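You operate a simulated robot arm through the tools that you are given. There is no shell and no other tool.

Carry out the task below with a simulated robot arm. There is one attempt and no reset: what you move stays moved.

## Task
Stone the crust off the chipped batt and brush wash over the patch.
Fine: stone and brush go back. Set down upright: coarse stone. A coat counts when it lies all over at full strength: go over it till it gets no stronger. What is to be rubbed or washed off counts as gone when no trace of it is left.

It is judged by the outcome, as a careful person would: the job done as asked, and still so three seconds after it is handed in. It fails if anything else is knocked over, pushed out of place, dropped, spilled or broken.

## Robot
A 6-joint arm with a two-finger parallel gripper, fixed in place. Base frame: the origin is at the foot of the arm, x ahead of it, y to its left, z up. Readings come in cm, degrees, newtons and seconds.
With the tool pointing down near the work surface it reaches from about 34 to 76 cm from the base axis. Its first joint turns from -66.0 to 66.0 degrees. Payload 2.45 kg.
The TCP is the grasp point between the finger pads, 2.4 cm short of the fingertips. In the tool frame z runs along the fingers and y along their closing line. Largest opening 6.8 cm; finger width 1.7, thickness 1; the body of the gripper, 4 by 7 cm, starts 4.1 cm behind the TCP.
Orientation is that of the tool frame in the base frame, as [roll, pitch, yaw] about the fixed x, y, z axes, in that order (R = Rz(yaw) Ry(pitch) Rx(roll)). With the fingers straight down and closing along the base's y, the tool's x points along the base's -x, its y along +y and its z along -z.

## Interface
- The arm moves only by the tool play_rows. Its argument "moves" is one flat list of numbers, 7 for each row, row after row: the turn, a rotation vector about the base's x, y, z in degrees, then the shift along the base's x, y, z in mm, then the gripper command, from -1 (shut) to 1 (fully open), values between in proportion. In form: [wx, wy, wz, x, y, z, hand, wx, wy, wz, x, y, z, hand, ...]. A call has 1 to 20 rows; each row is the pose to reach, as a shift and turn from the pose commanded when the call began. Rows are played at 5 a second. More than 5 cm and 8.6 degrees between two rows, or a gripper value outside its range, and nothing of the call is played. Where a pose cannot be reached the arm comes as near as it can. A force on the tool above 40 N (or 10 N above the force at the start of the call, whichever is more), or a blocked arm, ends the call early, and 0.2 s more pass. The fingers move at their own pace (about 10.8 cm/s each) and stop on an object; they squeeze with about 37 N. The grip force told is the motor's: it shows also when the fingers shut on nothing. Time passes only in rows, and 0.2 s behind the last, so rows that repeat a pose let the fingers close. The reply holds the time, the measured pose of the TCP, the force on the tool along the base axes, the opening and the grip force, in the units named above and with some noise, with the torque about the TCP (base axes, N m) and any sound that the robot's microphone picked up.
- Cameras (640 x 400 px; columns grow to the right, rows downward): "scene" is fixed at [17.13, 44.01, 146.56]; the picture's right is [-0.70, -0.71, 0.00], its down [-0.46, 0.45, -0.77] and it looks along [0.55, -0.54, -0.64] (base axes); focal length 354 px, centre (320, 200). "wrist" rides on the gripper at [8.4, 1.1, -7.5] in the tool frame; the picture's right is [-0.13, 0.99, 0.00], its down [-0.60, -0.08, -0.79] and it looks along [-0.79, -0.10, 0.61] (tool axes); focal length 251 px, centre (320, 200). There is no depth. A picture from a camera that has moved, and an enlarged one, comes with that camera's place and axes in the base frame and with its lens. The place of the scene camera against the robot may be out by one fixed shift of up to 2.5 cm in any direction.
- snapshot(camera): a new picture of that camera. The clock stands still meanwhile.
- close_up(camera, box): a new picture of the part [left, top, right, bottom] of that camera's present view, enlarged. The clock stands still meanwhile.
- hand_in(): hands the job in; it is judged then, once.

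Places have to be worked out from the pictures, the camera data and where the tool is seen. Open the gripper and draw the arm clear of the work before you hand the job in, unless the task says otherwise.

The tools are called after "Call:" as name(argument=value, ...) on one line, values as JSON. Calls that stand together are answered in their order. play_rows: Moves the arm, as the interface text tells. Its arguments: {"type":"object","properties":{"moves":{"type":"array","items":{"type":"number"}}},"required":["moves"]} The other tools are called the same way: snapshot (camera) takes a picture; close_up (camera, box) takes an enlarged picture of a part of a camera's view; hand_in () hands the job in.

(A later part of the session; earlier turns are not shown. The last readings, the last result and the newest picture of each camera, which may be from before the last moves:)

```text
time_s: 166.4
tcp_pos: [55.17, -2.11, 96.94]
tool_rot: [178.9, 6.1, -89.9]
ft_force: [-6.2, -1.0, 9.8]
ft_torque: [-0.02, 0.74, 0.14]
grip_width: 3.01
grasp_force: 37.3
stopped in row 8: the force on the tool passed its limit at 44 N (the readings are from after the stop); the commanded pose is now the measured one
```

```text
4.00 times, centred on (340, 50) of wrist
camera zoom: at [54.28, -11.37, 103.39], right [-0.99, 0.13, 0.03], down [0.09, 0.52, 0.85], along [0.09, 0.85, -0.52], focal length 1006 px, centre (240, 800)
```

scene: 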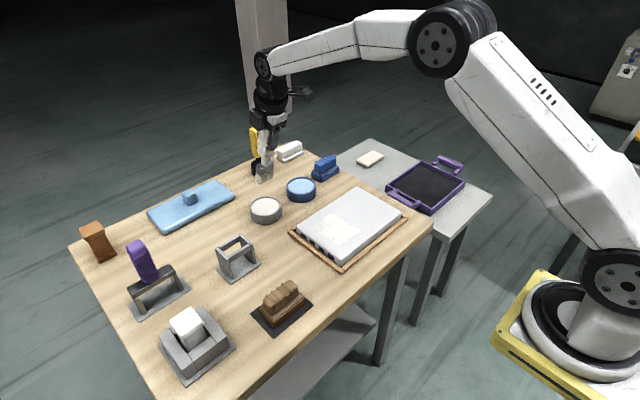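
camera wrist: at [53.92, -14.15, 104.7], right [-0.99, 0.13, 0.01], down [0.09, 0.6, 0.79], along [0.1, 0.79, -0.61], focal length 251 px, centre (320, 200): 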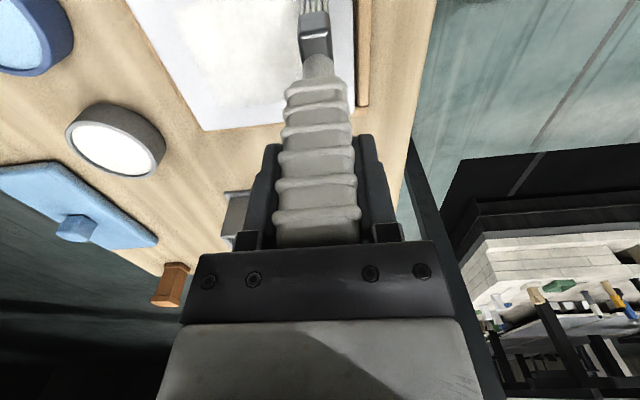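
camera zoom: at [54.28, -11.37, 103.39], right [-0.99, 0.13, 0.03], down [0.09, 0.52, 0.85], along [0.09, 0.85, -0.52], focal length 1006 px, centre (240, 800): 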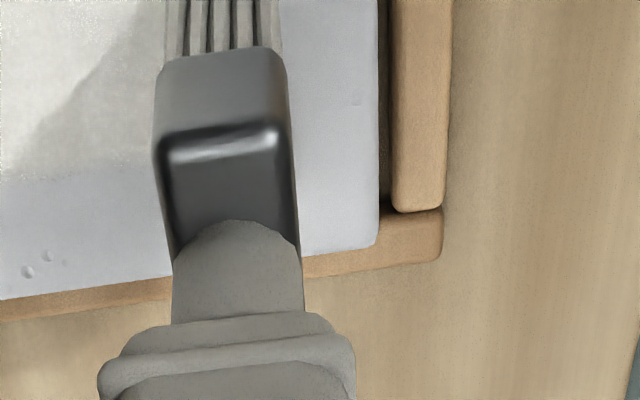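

Reversing to +x makes the brush dig in, so I'll stroke only toward −x and lift for the return. First lift off and correct the slight tilt that the stop left, moving to the start of the y≈−4.5 lane.

Call:
play_rows(moves=[0, 0, 0, 0, 0, 3, -1, 0, -0.6, 0, 0, 0, 10, -1, 0, -1.1, 0, 10, -5, 15, -1, 0, -1.1, 0, 35, -12, 15, -1, 0, -1.1, 0, 65, -20, 15, -1, 0, -1.1, 0, 95, -24, 15, -1, 0, -1.1, 0, 103, -24, 10, -1, 0, -1.1, 0, 103, -24, 10, -1])

Call:
close_up(camera="scene", box=[280, 170, 430, 275])

```text
time_s: 168.2
tcp_pos: [65.5, -4.45, 97.91]
tool_rot: [179.9, 6.0, -89.8]
ft_force: [-0.2, -0.6, -2.7]
ft_torque: [0.0, 0.04, 0.01]
grip_width: 2.95
grasp_force: 36.8
```

```text
3.81 times, centred on (355, 222) of scene
camera zoom: at [17.13, 44.01, 146.56], right [-0.7, -0.71, 0.0], down [-0.46, 0.45, -0.77], along [0.55, -0.54, -0.64], focal length 1346 px, centre (187, 114)
```

zoom: 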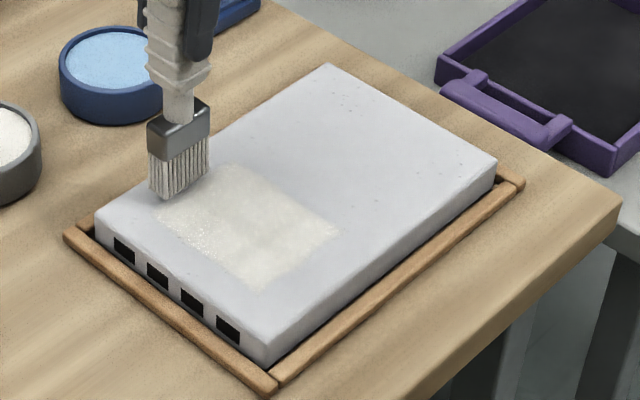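

I'll lower to light contact and stroke this lane toward −x, then lift and return to the start of the next lane (y≈−6.6).

Call:
play_rows(moves=[0, 0, 0, 0, 0, -7, -1, 0, 0, 0, 0, 0, -11.5, -1, 0, 0, 0, -12, 0, -11.5, -1, 0, 0, 0, -24, 0, -11.5, -1, 0, 0, 0, -36, 0, -11.5, -1, 0, 0, 0, -48, 0, -11.5, -1, 0, 0, 0, -60, 0, -11.5, -1, 0, 0, 0, -72, 0, -11.5, -1, 0, 0, 0, -84, 0, -11.5, -1, 0, 0, 0, -96, 0, -11.5, -1, 0, 0, 0, -108, 0, -11.5, -1, 0, 0, 0, -112, 0, -8, -1, 0, 0, 0, -112, 0, 2, -1, 0, 0, 0, -75, -6, 2, -1, 0, 0, 0, -35, -14, 2, -1, 0, 0, 0, 0, -21, 2, -1, 0, 0, 0, 0, -21, 0, -1])

Call:
close_up(camera="scene", box=[280, 170, 430, 275])

```text
time_s: 171.8
tcp_pos: [65.51, -6.61, 97.57]
tool_rot: [-179.9, 6.1, -90.0]
ft_force: [-0.1, -0.1, -2.4]
ft_torque: [0.02, -0.01, 0.0]
grip_width: 2.95
grasp_force: 37.2
```

```text
3.81 times, centred on (355, 222) of scene
camera zoom: at [17.13, 44.01, 146.56], right [-0.7, -0.71, 0.0], down [-0.46, 0.45, -0.77], along [0.55, -0.54, -0.64], focal length 1346 px, centre (187, 114)
```

zoom: 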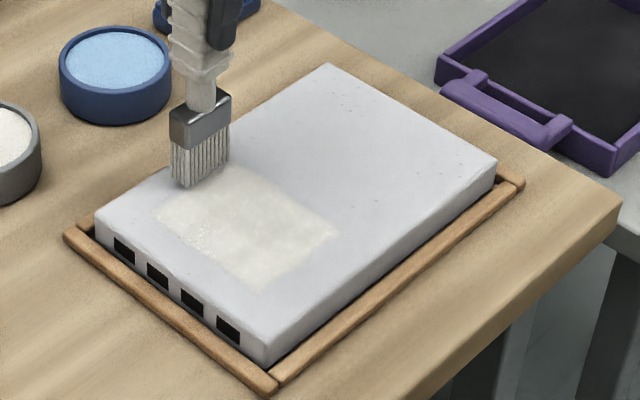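

Good. Next lane y≈−6.6 the same way, then move on to y≈−8.7.

Call:
play_rows(moves=[0, 0, 0, 0, 0, -7, -1, 0, 0, 0, 0, 0, -11, -1, 0, 0, 0, -12, 0, -11, -1, 0, 0, 0, -24, 0, -11, -1, 0, 0, 0, -36, 0, -11, -1, 0, 0, 0, -48, 0, -11, -1, 0, 0, 0, -60, 0, -11, -1, 0, 0, 0, -72, 0, -11, -1, 0, 0, 0, -84, 0, -11, -1, 0, 0, 0, -96, 0, -11, -1, 0, 0, 0, -108, 0, -11, -1])

Call:
close_up(camera="scene", box=[280, 170, 430, 275])

```text
time_s: 174.2
tcp_pos: [54.94, -6.66, 96.84]
tool_rot: [-179.5, 6.0, -89.8]
ft_force: [12.4, 0.2, 17.5]
ft_torque: [0.22, -1.54, -0.1]
grip_width: 2.99
grasp_force: 37.0
```

```text
3.81 times, centred on (355, 222) of scene
camera zoom: at [17.13, 44.02, 146.56], right [-0.7, -0.71, 0.0], down [-0.46, 0.45, -0.77], along [0.55, -0.54, -0.64], focal length 1346 px, centre (187, 114)
```

zoom: 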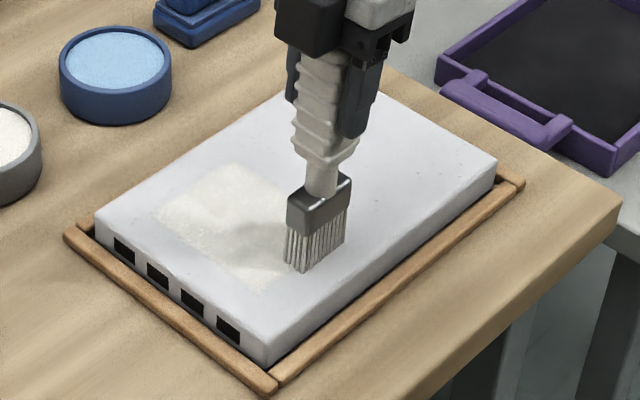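

Firm drag (19 N) on that stroke. I'll lift, return and do the y≈−8.7 lane with about 1 mm less press.

Call:
play_rows(moves=[0, 0, 0, -2, 0, 4, -1, 0, 0, 0, 0, 0, 13, -1, 0, 0, 0, 30, -6, 13, -1, 0, 0, 0, 70, -14, 13, -1, 0, 0, 0, 107, -20, 13, -1, 0, 0, 0, 107, -20, 6, -1, 0, 0, 0, 107, -20, 1, -1, 0, 0, 0, 95, -20, 1, -1, 0, 0, 0, 83, -20, 1, -1, 0, 0, 0, 71, -20, 1, -1, 0, 0, 0, 59, -20, 1, -1, 0, 0, 0, 47, -20, 1, -1, 0, 0, 0, 35, -20, 1, -1, 0, 0, 0, 23, -20, 1, -1, 0, 0, 0, 11, -20, 1, -1, 0, 0, 0, -1, -20, 1, -1])

Call:
close_up(camera="scene", box=[280, 170, 430, 275])

Call:
close_up(camera="wrist", box=[260, 0, 420, 100])

```text
time_s: 177.6
tcp_pos: [54.66, -8.57, 96.84]
tool_rot: [-179.8, 6.1, -89.9]
ft_force: [5.9, -0.2, 9.1]
ft_torque: [0.08, -0.9, -0.02]
grip_width: 2.95
grasp_force: 36.6
```

```text
3.81 times, centred on (355, 222) of scene
camera zoom: at [17.13, 44.01, 146.56], right [-0.7, -0.71, 0.0], down [-0.46, 0.45, -0.77], along [0.55, -0.54, -0.64], focal length 1346 px, centre (187, 114)
```

zoom: 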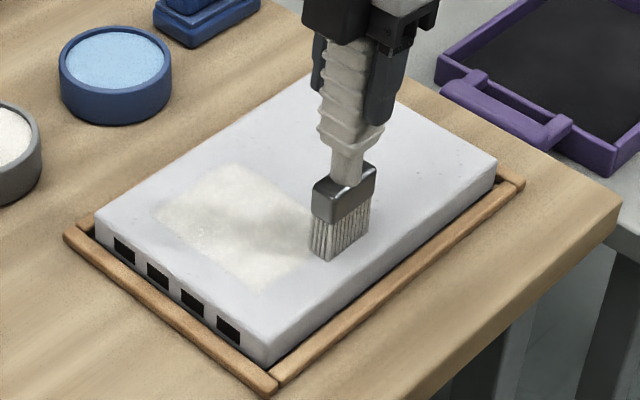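

```text
4.00 times, centred on (340, 50) of wrist
camera zoom: at [53.66, -17.91, 103.35], right [-0.99, 0.13, 0.01], down [0.07, 0.52, 0.85], along [0.1, 0.85, -0.52], focal length 1006 px, centre (240, 800)
```

zoom: 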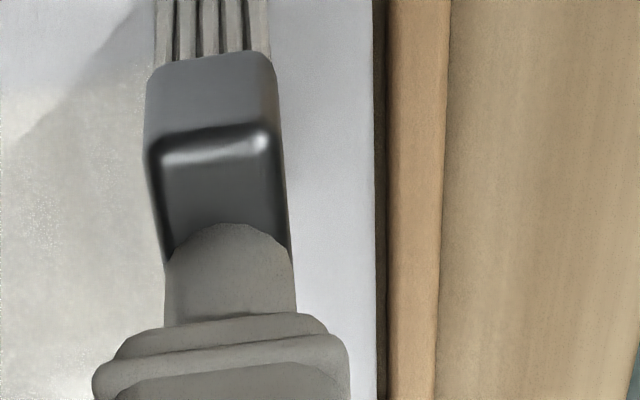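

Good contact over that lane too. I'll lift off and move the brush toward its rack, then inspect the whole coat unobstructed.

Call:
play_rows(moves=[0, 0, 0, -1, 0, 5, -1, 0, 0, 0, -1, 0, 18, -1, 0, 0, 0, 2, 5, 40, -1, 0, 0, 0, 10, 15, 65, -1, 0, 0, 0, 20, 35, 85, -1, 0, 0, 0, 35, 65, 98, -1, 0, 0, 0, 52, 100, 102, -1, 0, 0, 0, 70, 138, 102, -1, 0, 0, 0, 88, 172, 102, -1, 0, 0, 0, 106, 205, 102, -1, 0, 0, 0, 122, 232, 102, -1, 0, 0, 0, 134, 254, 102, -1, 0, 0, 0, 141, 264, 102, -1, 0, 0, 0, 143, 266, 102, -1, 0, 0, 0, 143, 266, 102, -1])

Call:
close_up(camera="scene", box=[280, 170, 430, 275])

Call:
close_up(camera="scene", box=[300, 200, 380, 250])

Call:
snapshot(camera="scene")

Call:
snapshot(camera="wrist")

```text
time_s: 180.8
tcp_pos: [68.85, 18.07, 106.89]
tool_rot: [180.0, 6.1, -89.9]
ft_force: [1.1, -0.8, -2.0]
ft_torque: [-0.04, -0.05, 0.01]
grip_width: 2.97
grasp_force: 37.2
```

```text
3.81 times, centred on (355, 222) of scene
camera zoom: at [17.13, 44.01, 146.56], right [-0.7, -0.71, 0.0], down [-0.46, 0.45, -0.77], along [0.55, -0.54, -0.64], focal length 1346 px, centre (187, 114)
```

zoom: 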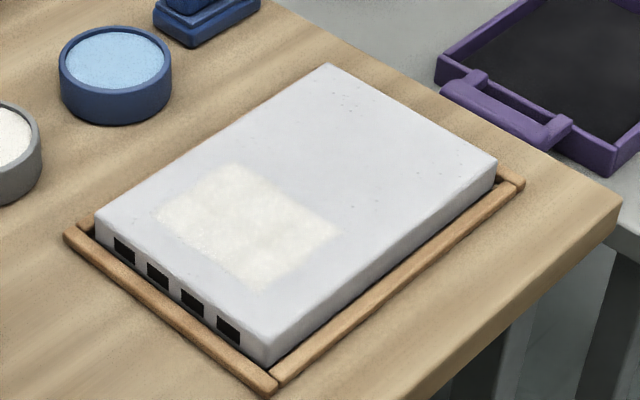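

```text
8.00 times, centred on (340, 225) of scene
camera zoom: at [17.13, 44.01, 146.56], right [-0.7, -0.71, 0.0], down [-0.46, 0.45, -0.77], along [0.55, -0.54, -0.64], focal length 2828 px, centre (160, 0)
```

zoom: 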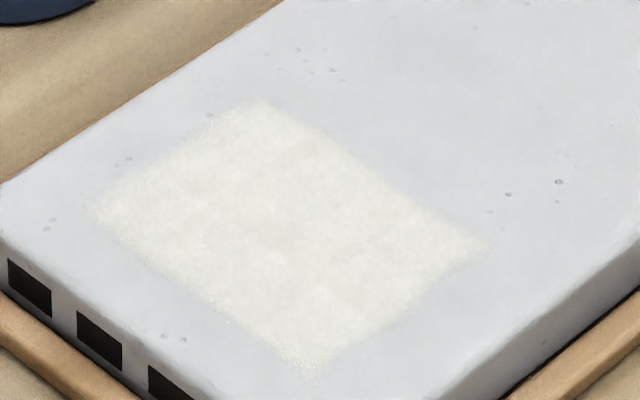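

```text
taken
```

scene: 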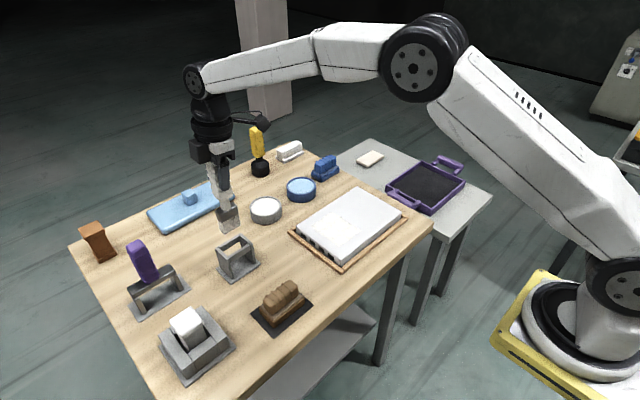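

```text
taken
camera wrist: at [67.95, 8.75, 113.44], right [-0.99, 0.13, 0.01], down [0.08, 0.52, 0.85], along [0.1, 0.85, -0.52], focal length 251 px, centre (320, 200)
```

wrist: 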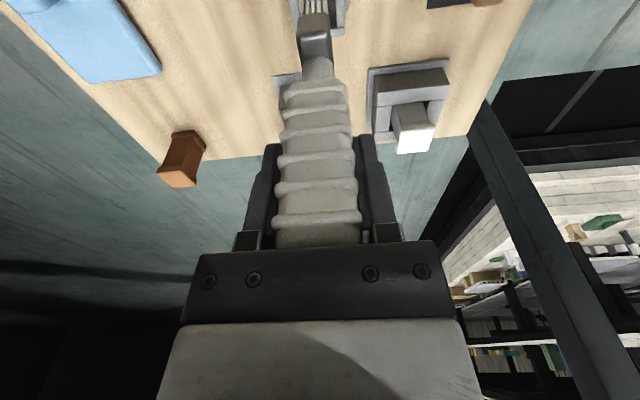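

The coat now looks even. I'll zoom further into its corners and edges to check for thin spots.

Call:
close_up(camera="scene", box=[308, 212, 340, 232])

Call:
close_up(camera="scene", box=[325, 228, 357, 248])

Call:
close_up(camera="scene", box=[335, 215, 367, 235])

```text
16.00 times, centred on (324, 222) of scene
camera zoom: at [17.13, 44.01, 146.56], right [-0.7, -0.71, 0.0], down [-0.46, 0.45, -0.77], along [0.55, -0.54, -0.64], focal length 5655 px, centre (256, -152)
```

zoom: 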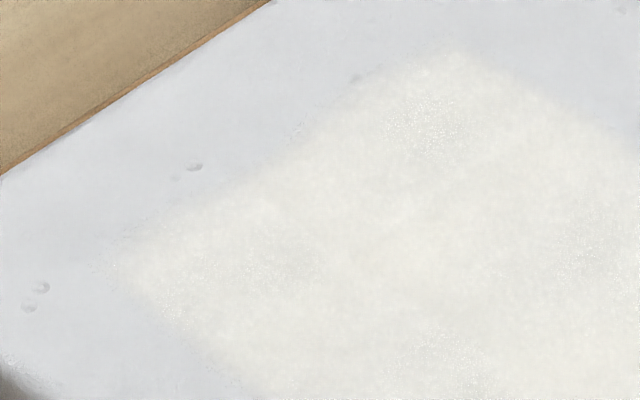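

```text
16.00 times, centred on (341, 238) of scene
camera zoom: at [17.13, 44.01, 146.56], right [-0.7, -0.71, 0.0], down [-0.46, 0.45, -0.77], along [0.55, -0.54, -0.64], focal length 5655 px, centre (-16, -408)
```

zoom: 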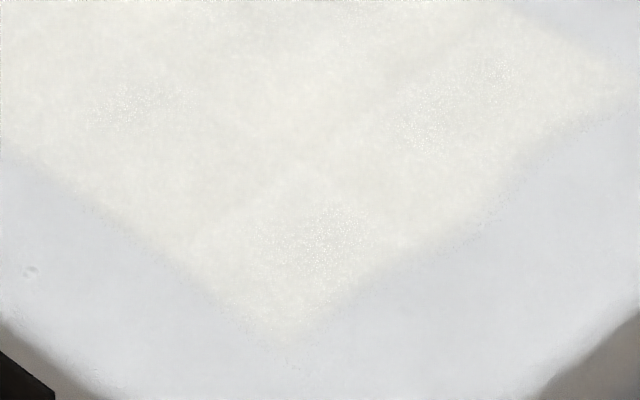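

```text
16.00 times, centred on (351, 225) of scene
camera zoom: at [17.13, 44.01, 146.56], right [-0.7, -0.71, 0.0], down [-0.46, 0.45, -0.77], along [0.55, -0.54, -0.64], focal length 5655 px, centre (-176, -200)
```

zoom: 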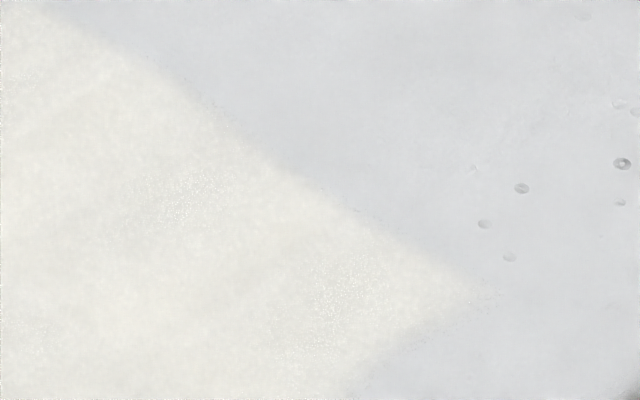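

The coat is uniform and full right to its edges. Now I'll return the brush: check its alignment above the rack.

Call:
close_up(camera="scene", box=[190, 170, 290, 290])

Call:
close_up(camera="wrist", box=[240, 0, 400, 100])

```text
3.33 times, centred on (240, 230) of scene
camera zoom: at [17.13, 44.01, 146.56], right [-0.7, -0.71, 0.0], down [-0.46, 0.45, -0.77], along [0.55, -0.54, -0.64], focal length 1178 px, centre (587, 100)
```

zoom: 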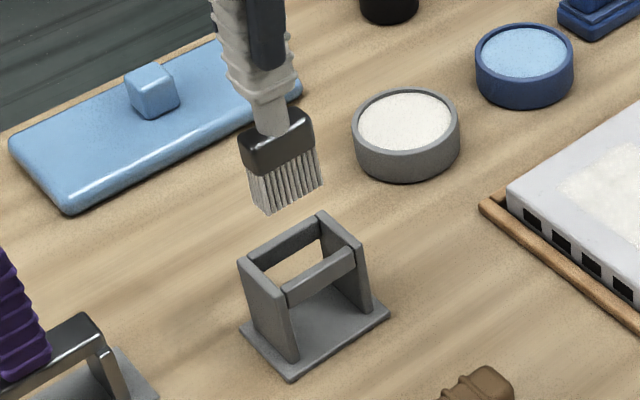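

```text
4.00 times, centred on (320, 50) of wrist
camera zoom: at [67.95, 8.75, 113.44], right [-0.99, 0.13, 0.01], down [0.08, 0.52, 0.85], along [0.1, 0.85, -0.52], focal length 1006 px, centre (320, 800)
```

zoom: 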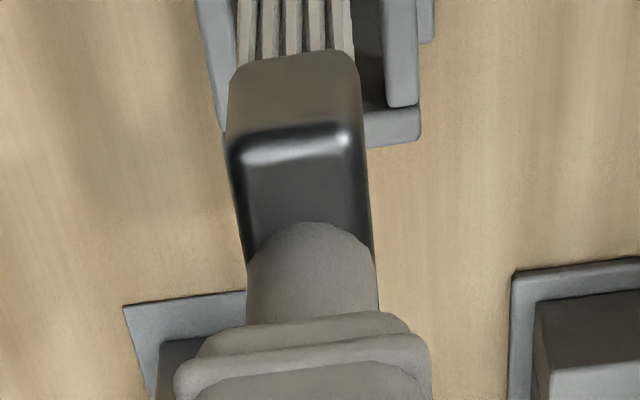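

Alignment matches the original lift (the brush has slid up ~7 mm in the grip, so it will bottom out at TCP z≈94.5). I'll lower to just above the rack opening and look again.

Call:
play_rows(moves=[0, 0, 0, 1.5, 0, -10, -1, 0, 0, 0, 1.5, 0, -25, -1, 0, 0, 0, 1.5, 0, -40, -1, 0, 0, 0, 1.5, 0, -47, -1, 0, 0, 0, 1.5, 0, -47, -1])

Call:
close_up(camera="scene", box=[195, 180, 285, 290])

Call:
close_up(camera="wrist", box=[240, 0, 400, 100])

```text
time_s: 182.0
tcp_pos: [68.94, 18.04, 102.31]
tool_rot: [179.9, 6.2, -89.9]
ft_force: [0.4, -0.4, -1.1]
ft_torque: [0.02, 0.0, -0.02]
grip_width: 2.98
grasp_force: 36.9
```

```text
3.64 times, centred on (240, 235) of scene
camera zoom: at [17.13, 44.01, 146.56], right [-0.7, -0.71, 0.0], down [-0.46, 0.45, -0.77], along [0.55, -0.54, -0.64], focal length 1285 px, centre (611, 73)
```

zoom: 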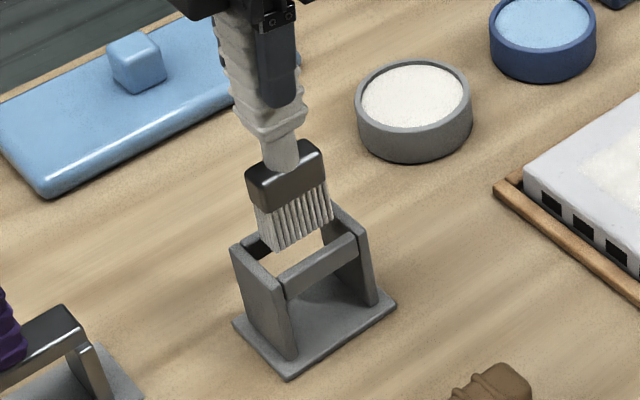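

```text
4.00 times, centred on (320, 50) of wrist
camera zoom: at [68.05, 8.73, 108.77], right [-0.99, 0.13, 0.01], down [0.08, 0.52, 0.85], along [0.1, 0.85, -0.52], focal length 1006 px, centre (320, 800)
```

zoom: 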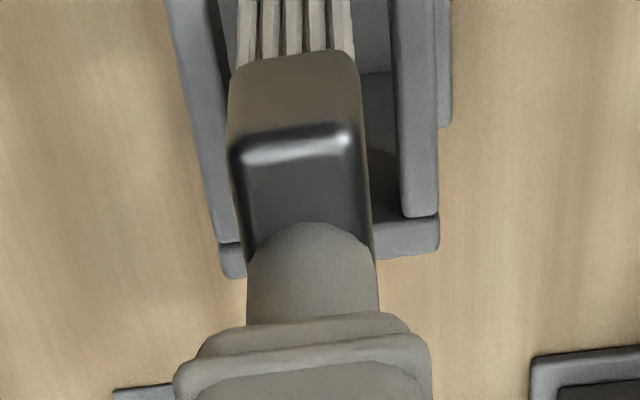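

Bristles (x≈68.2–70.0, y≈16–20) sit within the rack opening (x 67.5–70.9, y 15.4–20.5). I'll lower slowly into it, watching the side forces.

Call:
play_rows(moves=[0, 0, 0, 1, -1, -5, -1, 0, 0, 0, 1, -1, -12, -1, 0, 0, 0, 1, -1, -19, -1, 0, 0, 0, 1, -1, -26, -1, 0, 0, 0, 1, -1, -33, -1, 0, 0, 0, 1, -1, -33, -1])

Call:
close_up(camera="scene", box=[195, 180, 285, 290])

Call:
close_up(camera="wrist", box=[240, 0, 400, 100])

```text
time_s: 183.4
tcp_pos: [68.99, 17.77, 99.12]
tool_rot: [180.0, 6.1, -89.9]
ft_force: [0.0, -0.4, -1.9]
ft_torque: [-0.01, -0.03, -0.02]
grip_width: 2.94
grasp_force: 36.8
```

```text
3.64 times, centred on (240, 235) of scene
camera zoom: at [17.13, 44.01, 146.56], right [-0.7, -0.71, 0.0], down [-0.46, 0.45, -0.77], along [0.55, -0.54, -0.64], focal length 1285 px, centre (611, 73)
```

zoom: 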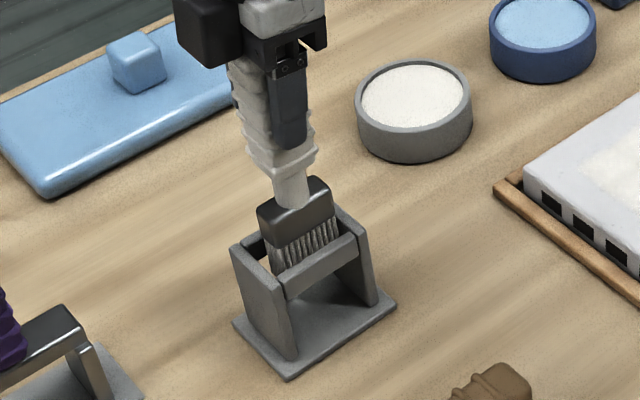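

```text
4.00 times, centred on (320, 50) of wrist
camera zoom: at [68.1, 8.55, 105.57], right [-0.99, 0.13, 0.01], down [0.08, 0.52, 0.85], along [0.1, 0.85, -0.52], focal length 1006 px, centre (320, 800)
```

zoom: 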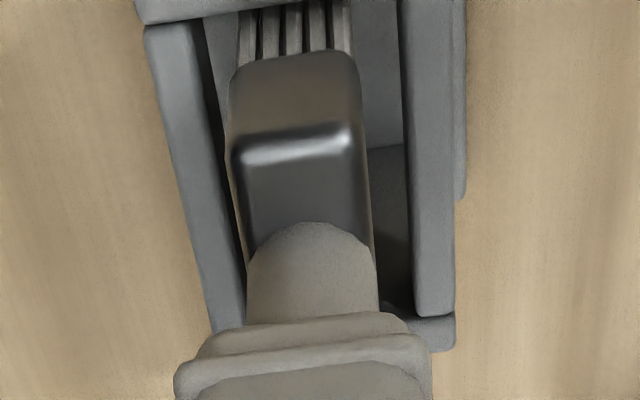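

Going in cleanly without side force and well centred. Continue down slowly to just above the seat.

Call:
play_rows(moves=[0, 0, 0, 0, 1, -6, -1, 0, 0, 0, 0, 1, -12, -1, 0, 0, 0, 0, 1, -18, -1, 0, 0, 0, 0, 1, -24, -1, 0, 0, 0, 0, 1, -30, -1, 0, 0, 0, 0, 1, -36, -1, 0, 0, 0, 0, 1, -36, -1])

Call:
close_up(camera="scene", box=[195, 180, 285, 290])

Call:
close_up(camera="wrist", box=[240, 0, 400, 100])

```text
time_s: 185.0
tcp_pos: [69.2, 17.92, 95.31]
tool_rot: [-179.8, 6.1, -89.9]
ft_force: [0.8, -0.5, -1.9]
ft_torque: [0.01, 0.0, 0.04]
grip_width: 2.96
grasp_force: 37.3
```

```text
3.64 times, centred on (240, 235) of scene
camera zoom: at [17.13, 44.01, 146.56], right [-0.7, -0.71, 0.0], down [-0.46, 0.45, -0.77], along [0.55, -0.54, -0.64], focal length 1285 px, centre (611, 73)
```

zoom: 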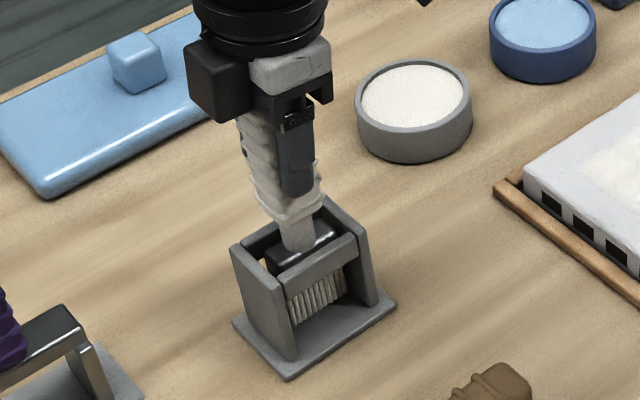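

```text
4.00 times, centred on (320, 50) of wrist
camera zoom: at [68.19, 8.7, 101.84], right [-0.99, 0.13, 0.01], down [0.08, 0.52, 0.85], along [0.1, 0.85, -0.52], focal length 1006 px, centre (320, 800)
```

zoom: 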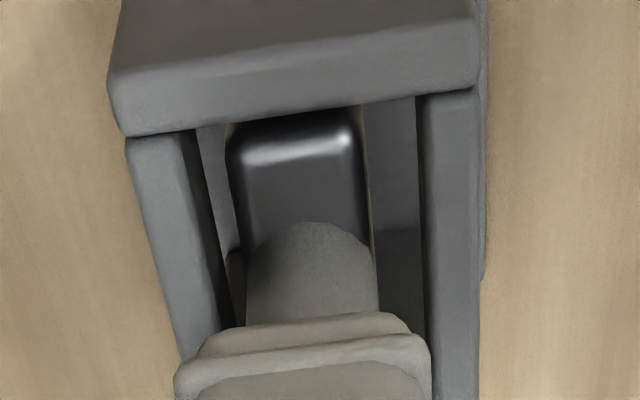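

The head sits properly inside the rack with some mm left to the seat. I'll lower 5 mm then in 1 mm steps until contact.

Call:
play_rows(moves=[0, 0, 0, 0, 0, -2, -1, 0, 0, 0, 0, 0, -4, -1, 0, 0, 0, 0, 0, -6, -1, 0, 0, 0, 0, 0, -6, -1])

```text
time_s: 186.0
tcp_pos: [69.08, 18.05, 94.78]
tool_rot: [-180.0, 6.1, -89.9]
ft_force: [0.4, 0.0, -1.6]
ft_torque: [0.0, -0.01, -0.03]
grip_width: 2.96
grasp_force: 36.8
```

Call:
play_rows(moves=[0, 0, 0, 0, 0, -1, -1, 0, 0, 0, 0, 0, -2, -1, 0, 0, 0, 0, 0, -3, -1, 0, 0, 0, 0, 0, -3, -1])

Call:
close_up(camera="scene", box=[195, 180, 285, 290])

```text
time_s: 187.0
tcp_pos: [69.01, 17.92, 94.6]
tool_rot: [-179.8, 6.1, -89.9]
ft_force: [-4.7, -3.8, 17.7]
ft_torque: [-0.5, 0.74, -0.01]
grip_width: 2.97
grasp_force: 36.9
```

```text
3.64 times, centred on (240, 235) of scene
camera zoom: at [17.08, 43.99, 146.58], right [-0.7, -0.71, 0.0], down [-0.46, 0.45, -0.77], along [0.55, -0.54, -0.64], focal length 1285 px, centre (611, 73)
```

zoom: 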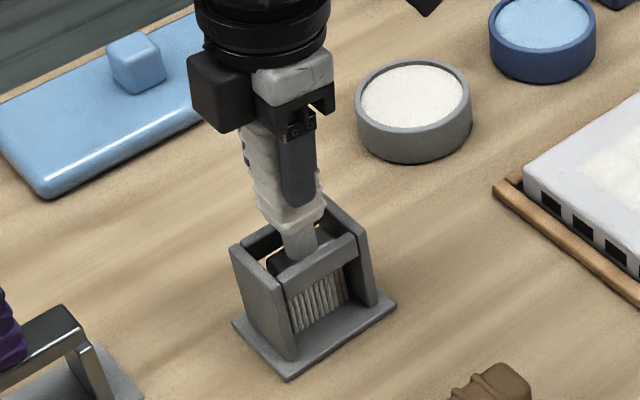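

Seated on the rack's base (≈19 N). I'll ease up 1.5 mm to relieve the load and open the fingers gradually.

Call:
play_rows(moves=[0, 0, 0, 0, 0, 0.8, -1, 0, 0, 0, 0, 0, 1.5, -1, 0, 0, 0, 0, 0, 1.5, -0.05, 0, 0, 0, 0, 0, 1.5, 0.2, 0, 0, 0, 0, 0, 1.5, 0.6, 0, 0, 0, 0, 0, 1.5, 1, 0, 0, 0, 0, 0, 1.5, 1])

Call:
close_up(camera="scene", box=[195, 180, 285, 290])

Call:
snapshot(camera="wrist")

```text
time_s: 188.6
tcp_pos: [69.06, 17.9, 94.68]
tool_rot: [179.9, 6.1, -89.9]
ft_force: [0.7, 0.3, 5.7]
ft_torque: [-0.03, 0.0, 0.04]
grip_width: 6.8
grasp_force: 0.0
```

```text
3.64 times, centred on (240, 235) of scene
camera zoom: at [17.12, 44.01, 146.57], right [-0.7, -0.71, 0.0], down [-0.46, 0.45, -0.77], along [0.55, -0.54, -0.64], focal length 1285 px, centre (611, 73)
```

zoom: 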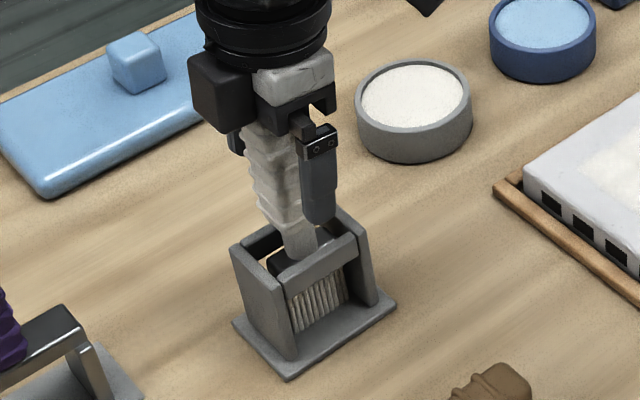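

```text
taken
camera wrist: at [68.1, 8.68, 101.12], right [-0.99, 0.13, 0.01], down [0.08, 0.52, 0.85], along [0.1, 0.85, -0.52], focal length 251 px, centre (320, 200)
```

wrist: 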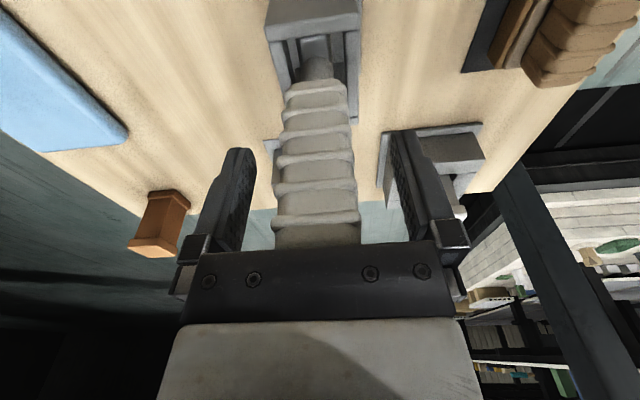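

The fingers are open; a residual +5.7 N suggests the palm may be touching the handle's top, so I'll rise straight up gently and recheck.

Call:
play_rows(moves=[0, 0, 0, 0, 0, 3, 1, 0, 0, 0, 0, 0, 8, 1, 0, 0, 0, 0, 0, 14, 1, 0, 0, 0, 0, 0, 14, 1])

Call:
close_up(camera="scene", box=[195, 180, 285, 290])

```text
time_s: 189.6
tcp_pos: [69.07, 18.06, 96.13]
tool_rot: [-180.0, 6.2, -90.0]
ft_force: [0.2, -0.4, 0.0]
ft_torque: [-0.02, -0.03, 0.02]
grip_width: 6.81
grasp_force: 0.1
```

```text
3.64 times, centred on (240, 235) of scene
camera zoom: at [17.13, 44.01, 146.56], right [-0.7, -0.71, 0.0], down [-0.46, 0.45, -0.77], along [0.55, -0.54, -0.64], focal length 1285 px, centre (611, 73)
```

zoom: 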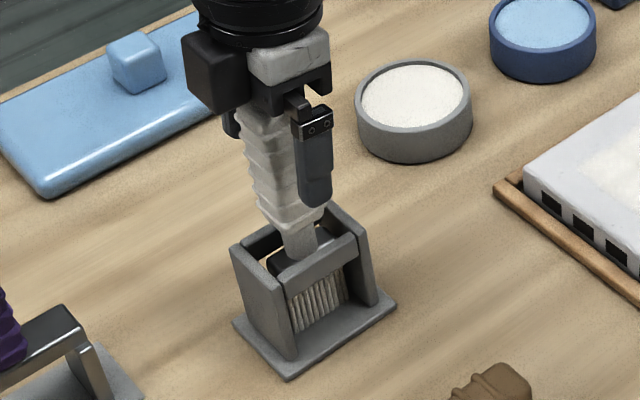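

Free of contact; the brush stands in its rack. I'll keep rising straight up well clear of the handle, then level the tool.

Call:
play_rows(moves=[0, 0, 0, 0, 0, 10, 1, 0, 0, 0, 0, 0, 25, 1, 0, 0, 0, 0, 0, 45, 1, 0, 0, 0, 0, 0, 70, 1, 0, 0, 0, 0, 0, 100, 1, -3, 0, 0, -10, -5, 130, 1, -6, 0, 0, -30, -15, 145, 1, -6, 0, 0, -60, -30, 150, 1, -6, 0, 0, -100, -45, 150, 1, -6, 0, 0, -100, -45, 150, 1])

Call:
close_up(camera="scene", box=[195, 180, 285, 290])

Call:
snapshot(camera="scene")

Call:
snapshot(camera="wrist")

```text
time_s: 191.8
tcp_pos: [59.11, 13.34, 110.96]
tool_rot: [-180.0, 0.1, -89.9]
ft_force: [0.2, 0.1, -0.6]
ft_torque: [0.03, -0.02, 0.01]
grip_width: 6.8
grasp_force: 0.0
```

```text
3.64 times, centred on (240, 235) of scene
camera zoom: at [17.13, 44.01, 146.56], right [-0.7, -0.71, 0.0], down [-0.46, 0.45, -0.77], along [0.55, -0.54, -0.64], focal length 1285 px, centre (611, 73)
```

zoom: 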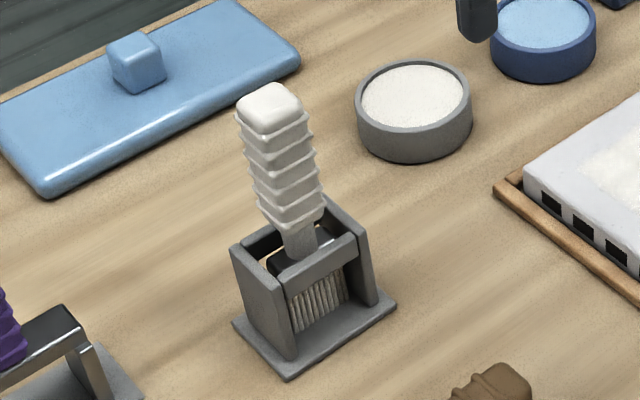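

```text
taken
```

scene: 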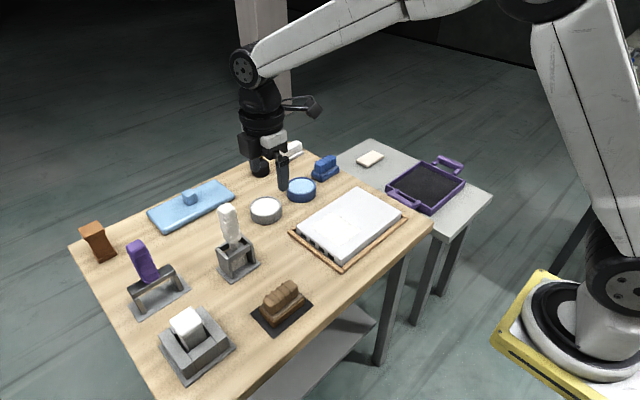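

```text
taken
camera wrist: at [58.1, 4.86, 118.29], right [-0.99, 0.13, 0.0], down [0.08, 0.6, 0.79], along [0.1, 0.79, -0.61], focal length 251 px, centre (320, 200)
```

wrist: 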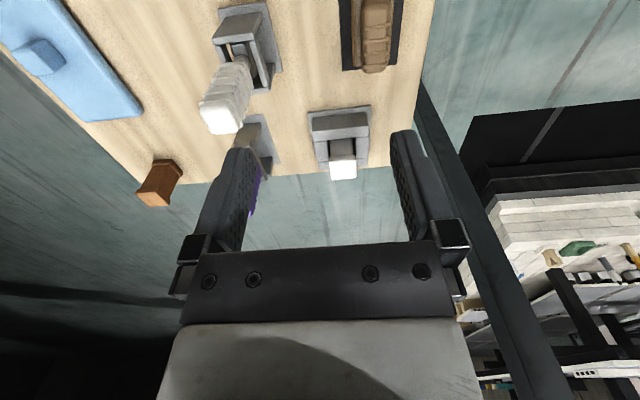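

The brush stands upright in its rack as at the start. With a free hand I'll now inspect the coat closely with the wrist camera from above the batt.

Call:
play_rows(moves=[0, 0, 0, 0, -40, -10, 1, 0, 0, 0, 2, -85, -25, 1, 0, 0, 0, 4, -130, -40, 1, 0, 0, 0, 6, -175, -60, 1, 0, 0, 0, 8, -215, -85, 1, 0, 0, 0, 10, -250, -115, 1, 0, 0, 0, 10, -275, -150, 1, 0, 0, 0, 10, -285, -180, 1, 0, 0, 0, 10, -285, -180, 1])

Call:
snapshot(camera="wrist")

Call:
close_up(camera="wrist", box=[200, 0, 440, 150])

Call:
close_up(camera="scene", box=[280, 170, 430, 275])

```text
time_s: 193.8
tcp_pos: [60.05, -15.09, 93.2]
tool_rot: [-180.0, 0.1, -89.9]
ft_force: [-0.2, 0.3, 0.1]
ft_torque: [-0.02, -0.01, -0.02]
grip_width: 6.79
grasp_force: 0.1
```

```text
taken
camera wrist: at [59.24, -23.61, 100.52], right [-0.99, 0.13, 0.0], down [0.08, 0.6, 0.79], along [0.1, 0.79, -0.61], focal length 251 px, centre (320, 200)
```

wrist: 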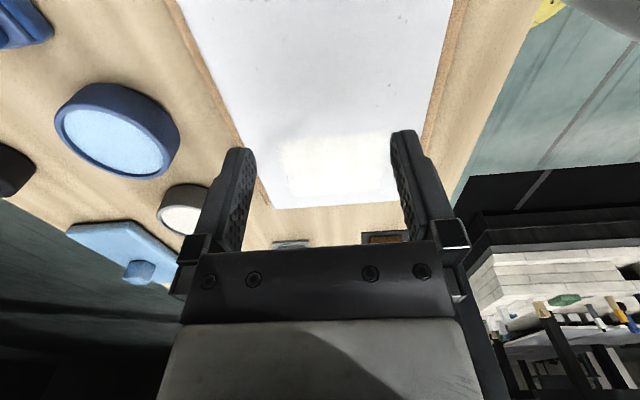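

```text
2.67 times, centred on (320, 75) of wrist
camera zoom: at [59.24, -23.61, 100.52], right [-0.99, 0.13, 0.0], down [0.08, 0.6, 0.79], along [0.1, 0.79, -0.61], focal length 670 px, centre (320, 533)
```

zoom: 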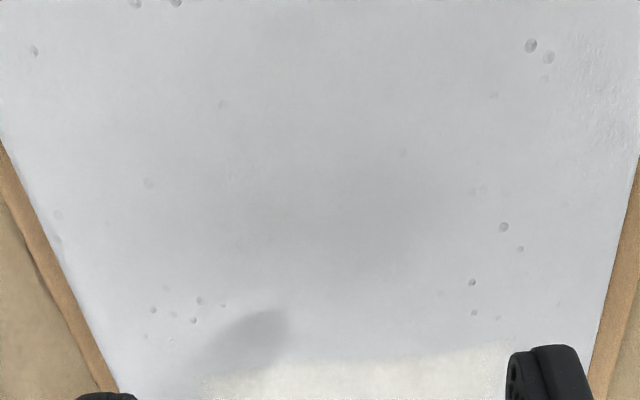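

```text
3.81 times, centred on (355, 222) of scene
camera zoom: at [17.13, 44.01, 146.56], right [-0.7, -0.71, 0.0], down [-0.46, 0.45, -0.77], along [0.55, -0.54, -0.64], focal length 1346 px, centre (187, 114)
```

zoom: 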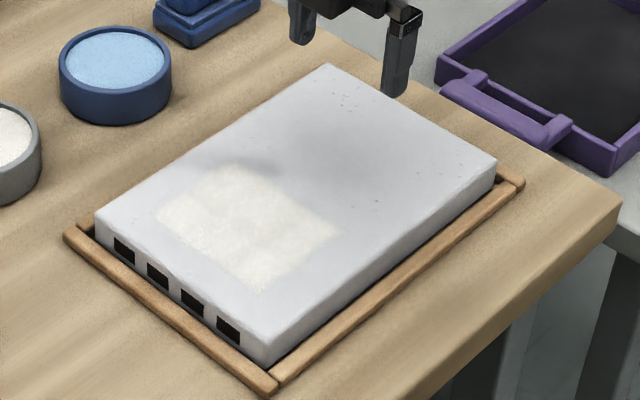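

The batt hasn't shifted. I'll zoom on the coat itself.

Call:
close_up(camera="wrist", box=[240, 115, 400, 215])

Call:
close_up(camera="scene", box=[305, 205, 369, 245])

```text
4.00 times, centred on (320, 165) of wrist
camera zoom: at [59.24, -23.61, 100.52], right [-0.99, 0.13, 0.0], down [0.08, 0.6, 0.79], along [0.1, 0.79, -0.61], focal length 1006 px, centre (320, 340)
```

zoom: 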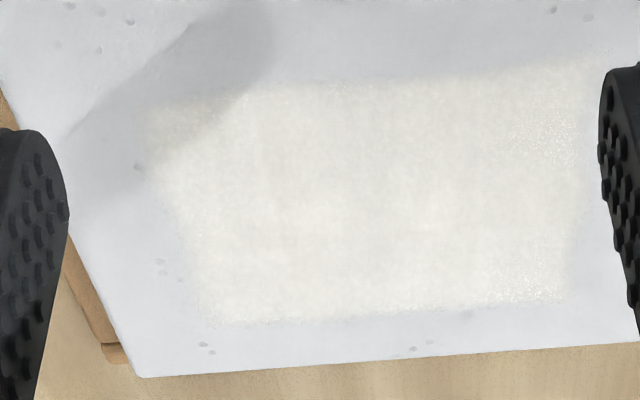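

```text
10.00 times, centred on (337, 225) of scene
camera zoom: at [17.13, 44.01, 146.56], right [-0.7, -0.71, 0.0], down [-0.46, 0.45, -0.77], along [0.55, -0.54, -0.64], focal length 3535 px, centre (150, -50)
```

zoom: 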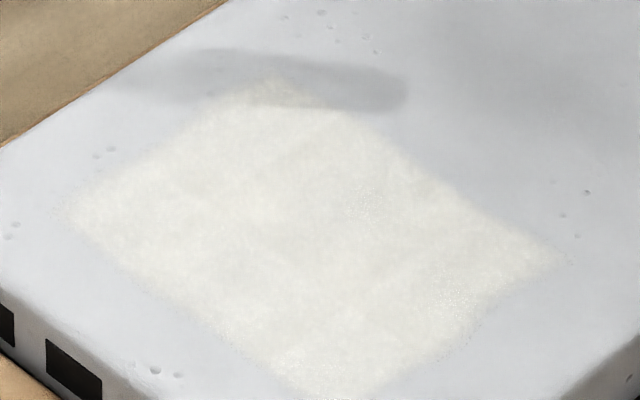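

The coat occupies x≈55.1–65, y≈−9.9…−2.1 with clean straight limits. I'll zoom on the far (x≈65) edge and the near corners for any weak strip.

Call:
close_up(camera="wrist", box=[265, 135, 313, 165])

Call:
close_up(camera="wrist", box=[270, 165, 318, 195])

Call:
close_up(camera="wrist", box=[345, 130, 393, 160])

Call:
close_up(camera="wrist", box=[345, 160, 393, 190])

```text
13.33 times, centred on (289, 150) of wrist
camera zoom: at [59.24, -23.61, 100.52], right [-0.99, 0.13, 0.0], down [0.08, 0.6, 0.79], along [0.1, 0.79, -0.61], focal length 3352 px, centre (733, 867)
```

zoom: 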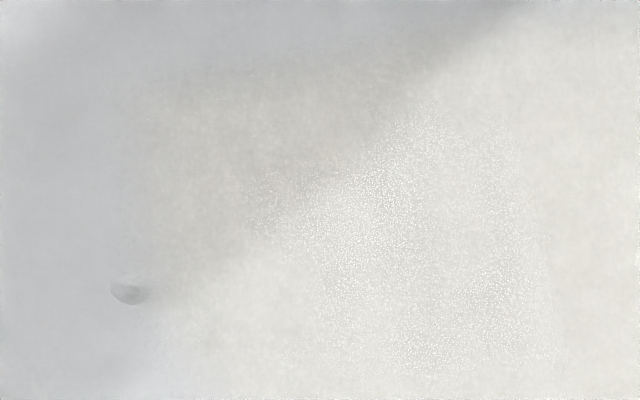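

```text
13.33 times, centred on (294, 180) of wrist
camera zoom: at [59.24, -23.61, 100.52], right [-0.99, 0.13, 0.0], down [0.08, 0.6, 0.79], along [0.1, 0.79, -0.61], focal length 3352 px, centre (667, 467)
```

zoom: 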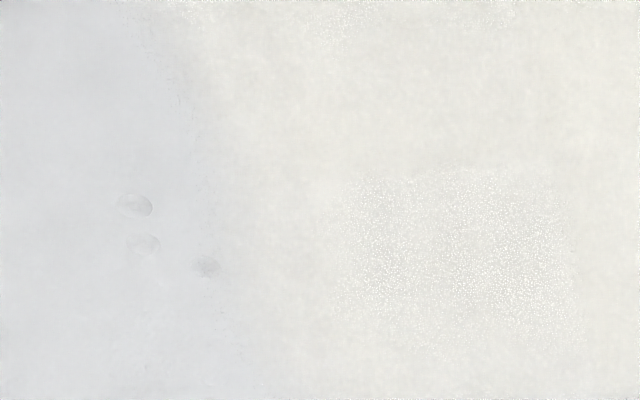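

```text
13.33 times, centred on (369, 145) of wrist
camera zoom: at [59.24, -23.61, 100.52], right [-0.99, 0.13, 0.0], down [0.08, 0.6, 0.79], along [0.1, 0.79, -0.61], focal length 3352 px, centre (-333, 933)
```

zoom: 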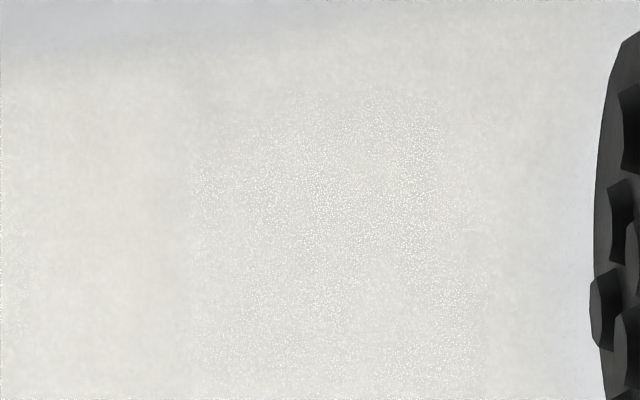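

```text
13.33 times, centred on (369, 175) of wrist
camera zoom: at [59.24, -23.61, 100.52], right [-0.99, 0.13, 0.0], down [0.08, 0.6, 0.79], along [0.1, 0.79, -0.61], focal length 3352 px, centre (-333, 533)
```

zoom: 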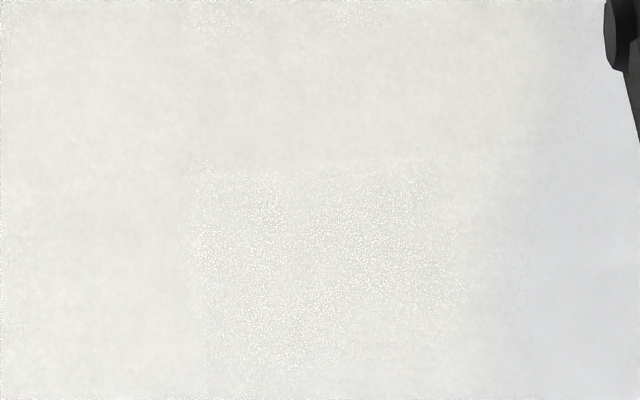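

Fine comparison shows the four corner areas (x 55–57.5 and 62.5–65) look a shade weaker/speckled than the middle, so I'll give another coat concentrating there. First, back up and over to the brush.

Call:
play_rows(moves=[0, 0, 0, 0, 0, 40, 1, 0, 0, 0, 0, 15, 85, 1, 0, 0, 0, 5, 40, 125, 1, 0, 0, 0, 12, 75, 155, 1, 0, 0, 0, 22, 118, 160, 1, 0, 0, 0, 35, 162, 160, 1, 0, 0, 0, 50, 205, 160, 1, 0, 0, 0, 65, 248, 160, 1, 0, 0, 0, 78, 290, 160, 1, 0, 0, 0, 87, 320, 160, 1, 0, 0, 0, 90, 331, 160, 1, 0, 0, 0, 90, 331, 160, 1])

Call:
close_up(camera="wrist", box=[240, 0, 400, 100])

```text
time_s: 196.4
tcp_pos: [69.1, 18.07, 109.13]
tool_rot: [-179.9, 0.2, -89.9]
ft_force: [-0.2, 0.0, 0.2]
ft_torque: [-0.03, 0.01, 0.05]
grip_width: 6.8
grasp_force: 0.0
```

```text
4.00 times, centred on (320, 50) of wrist
camera zoom: at [68.16, 9.63, 116.54], right [-0.99, 0.13, 0.0], down [0.08, 0.6, 0.79], along [0.1, 0.79, -0.61], focal length 1006 px, centre (320, 800)
```

zoom: 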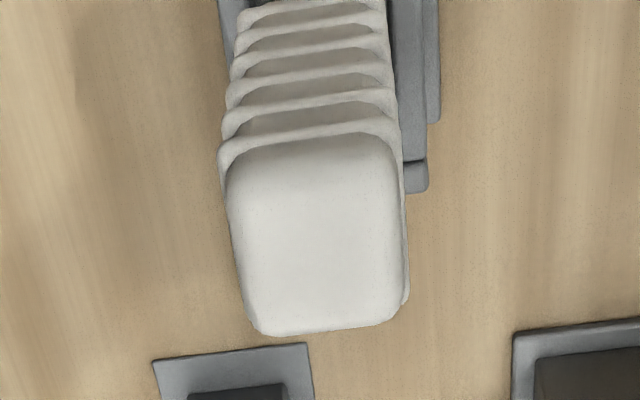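

The handle top is at about (69.3, 17.7), nearly vertical. I'll descend around it to z≈95.2.

Call:
play_rows(moves=[0, 0, 0, 1, -2, -30, 1, 0, 0, 0, 1, -2, -65, 1, 0, 0, 0, 1, -2, -90, 1, 0, 0, 0, 1, -2, -115, 1, 0, 0, 0, 1, -2, -130, 1, 0, 0, 0, 1, -2, -139, 1, 0, 0, 0, 1, -2, -139, 1])

Call:
snapshot(camera="wrist")

```text
time_s: 198.0
tcp_pos: [69.3, 17.95, 95.17]
tool_rot: [-179.8, 0.1, -89.9]
ft_force: [0.0, -0.9, 0.0]
ft_torque: [-0.02, 0.0, 0.01]
grip_width: 6.82
grasp_force: 0.0
```

```text
taken
camera wrist: at [68.27, 9.37, 102.51], right [-0.99, 0.13, 0.0], down [0.08, 0.6, 0.79], along [0.1, 0.79, -0.61], focal length 251 px, centre (320, 200)
```

wrist: 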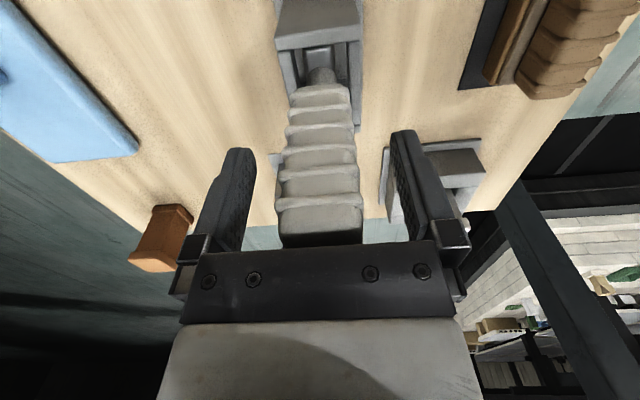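

The handle is between the fingers and free. I'll close gently and then lift slowly straight up.

Call:
play_rows(moves=[0, 0, 0, 0, 0, 0, 0.2, 0, 0, 0, 0, 0, 0, -0.1, 0, 0, 0, 0, 0, 0, -0.5, 0, 0, 0, 0, 0, 0, -1, 0, 0, 0, 0, 0, 0, -1, 0, 0, 0, 0, 0, 1, -1, 0, 0, 0, 0, 0, 3, -1, 0, 0, 0, 0, 0, 6, -1, 0, 0, 0, 0, 0, 10, -1, 0, 0, 0, 0, 0, 14, -1])

Call:
close_up(camera="scene", box=[195, 180, 285, 290])

```text
time_s: 200.2
tcp_pos: [69.22, 18.02, 96.48]
tool_rot: [180.0, 0.1, -89.9]
ft_force: [-0.5, 0.1, -1.5]
ft_torque: [-0.01, 0.03, 0.01]
grip_width: 2.98
grasp_force: 37.3
```

```text
3.64 times, centred on (240, 235) of scene
camera zoom: at [17.13, 44.01, 146.56], right [-0.7, -0.71, 0.0], down [-0.46, 0.45, -0.77], along [0.55, -0.54, -0.64], focal length 1285 px, centre (611, 73)
```

zoom: 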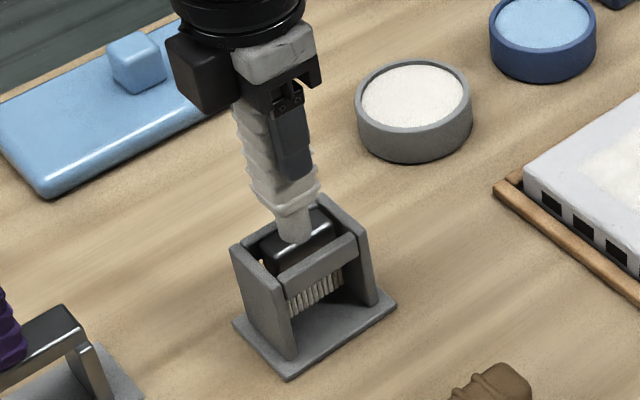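

The brush rises cleanly again. Continue lifting clear of the rack.

Call:
play_rows(moves=[0, 0, 0, 0, 0, 6, -1, 0, 0, 0, 0, 0, 13, -1, 0, 0, 0, 0, 0, 21, -1, 0, 0, 0, 0, 0, 30, -1, 0, 0, 0, 0, 0, 40, -1, 0, 0, 0, 0, 0, 50, -1, 0, 0, 0, 0, 0, 60, -1, 0, 0, 0, 0, 0, 70, -1, 0, 0, 0, 0, 0, 80, -1, 0, 0, 0, 0, 0, 90, -1, 0, 0, 0, 0, 0, 96, -1, 0, 0, 0, 0, 0, 96, -1])

Call:
close_up(camera="scene", box=[195, 170, 295, 290])

Call:
close_up(camera="wrist", box=[240, 0, 400, 100])

```text
time_s: 202.8
tcp_pos: [69.23, 17.83, 106.06]
tool_rot: [-179.9, 0.1, -90.0]
ft_force: [-0.5, 1.0, -1.1]
ft_torque: [0.03, 0.0, 0.0]
grip_width: 2.96
grasp_force: 36.9
```

```text
3.33 times, centred on (245, 230) of scene
camera zoom: at [17.13, 44.01, 146.56], right [-0.7, -0.71, 0.0], down [-0.46, 0.45, -0.77], along [0.55, -0.54, -0.64], focal length 1178 px, centre (570, 100)
```

zoom: 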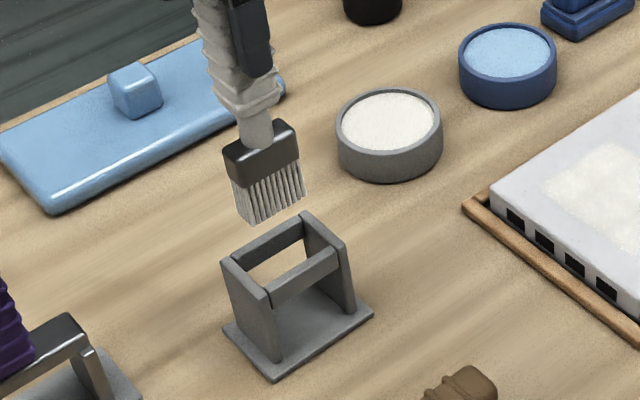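

```text
4.00 times, centred on (320, 50) of wrist
camera zoom: at [68.29, 9.35, 113.51], right [-0.99, 0.13, 0.0], down [0.08, 0.6, 0.79], along [0.1, 0.79, -0.61], focal length 1006 px, centre (320, 800)
```

zoom: 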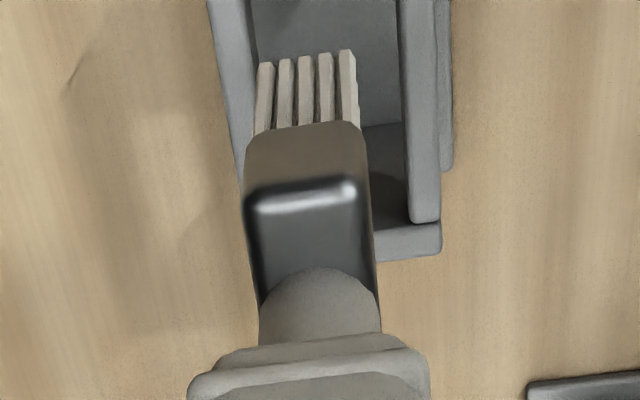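

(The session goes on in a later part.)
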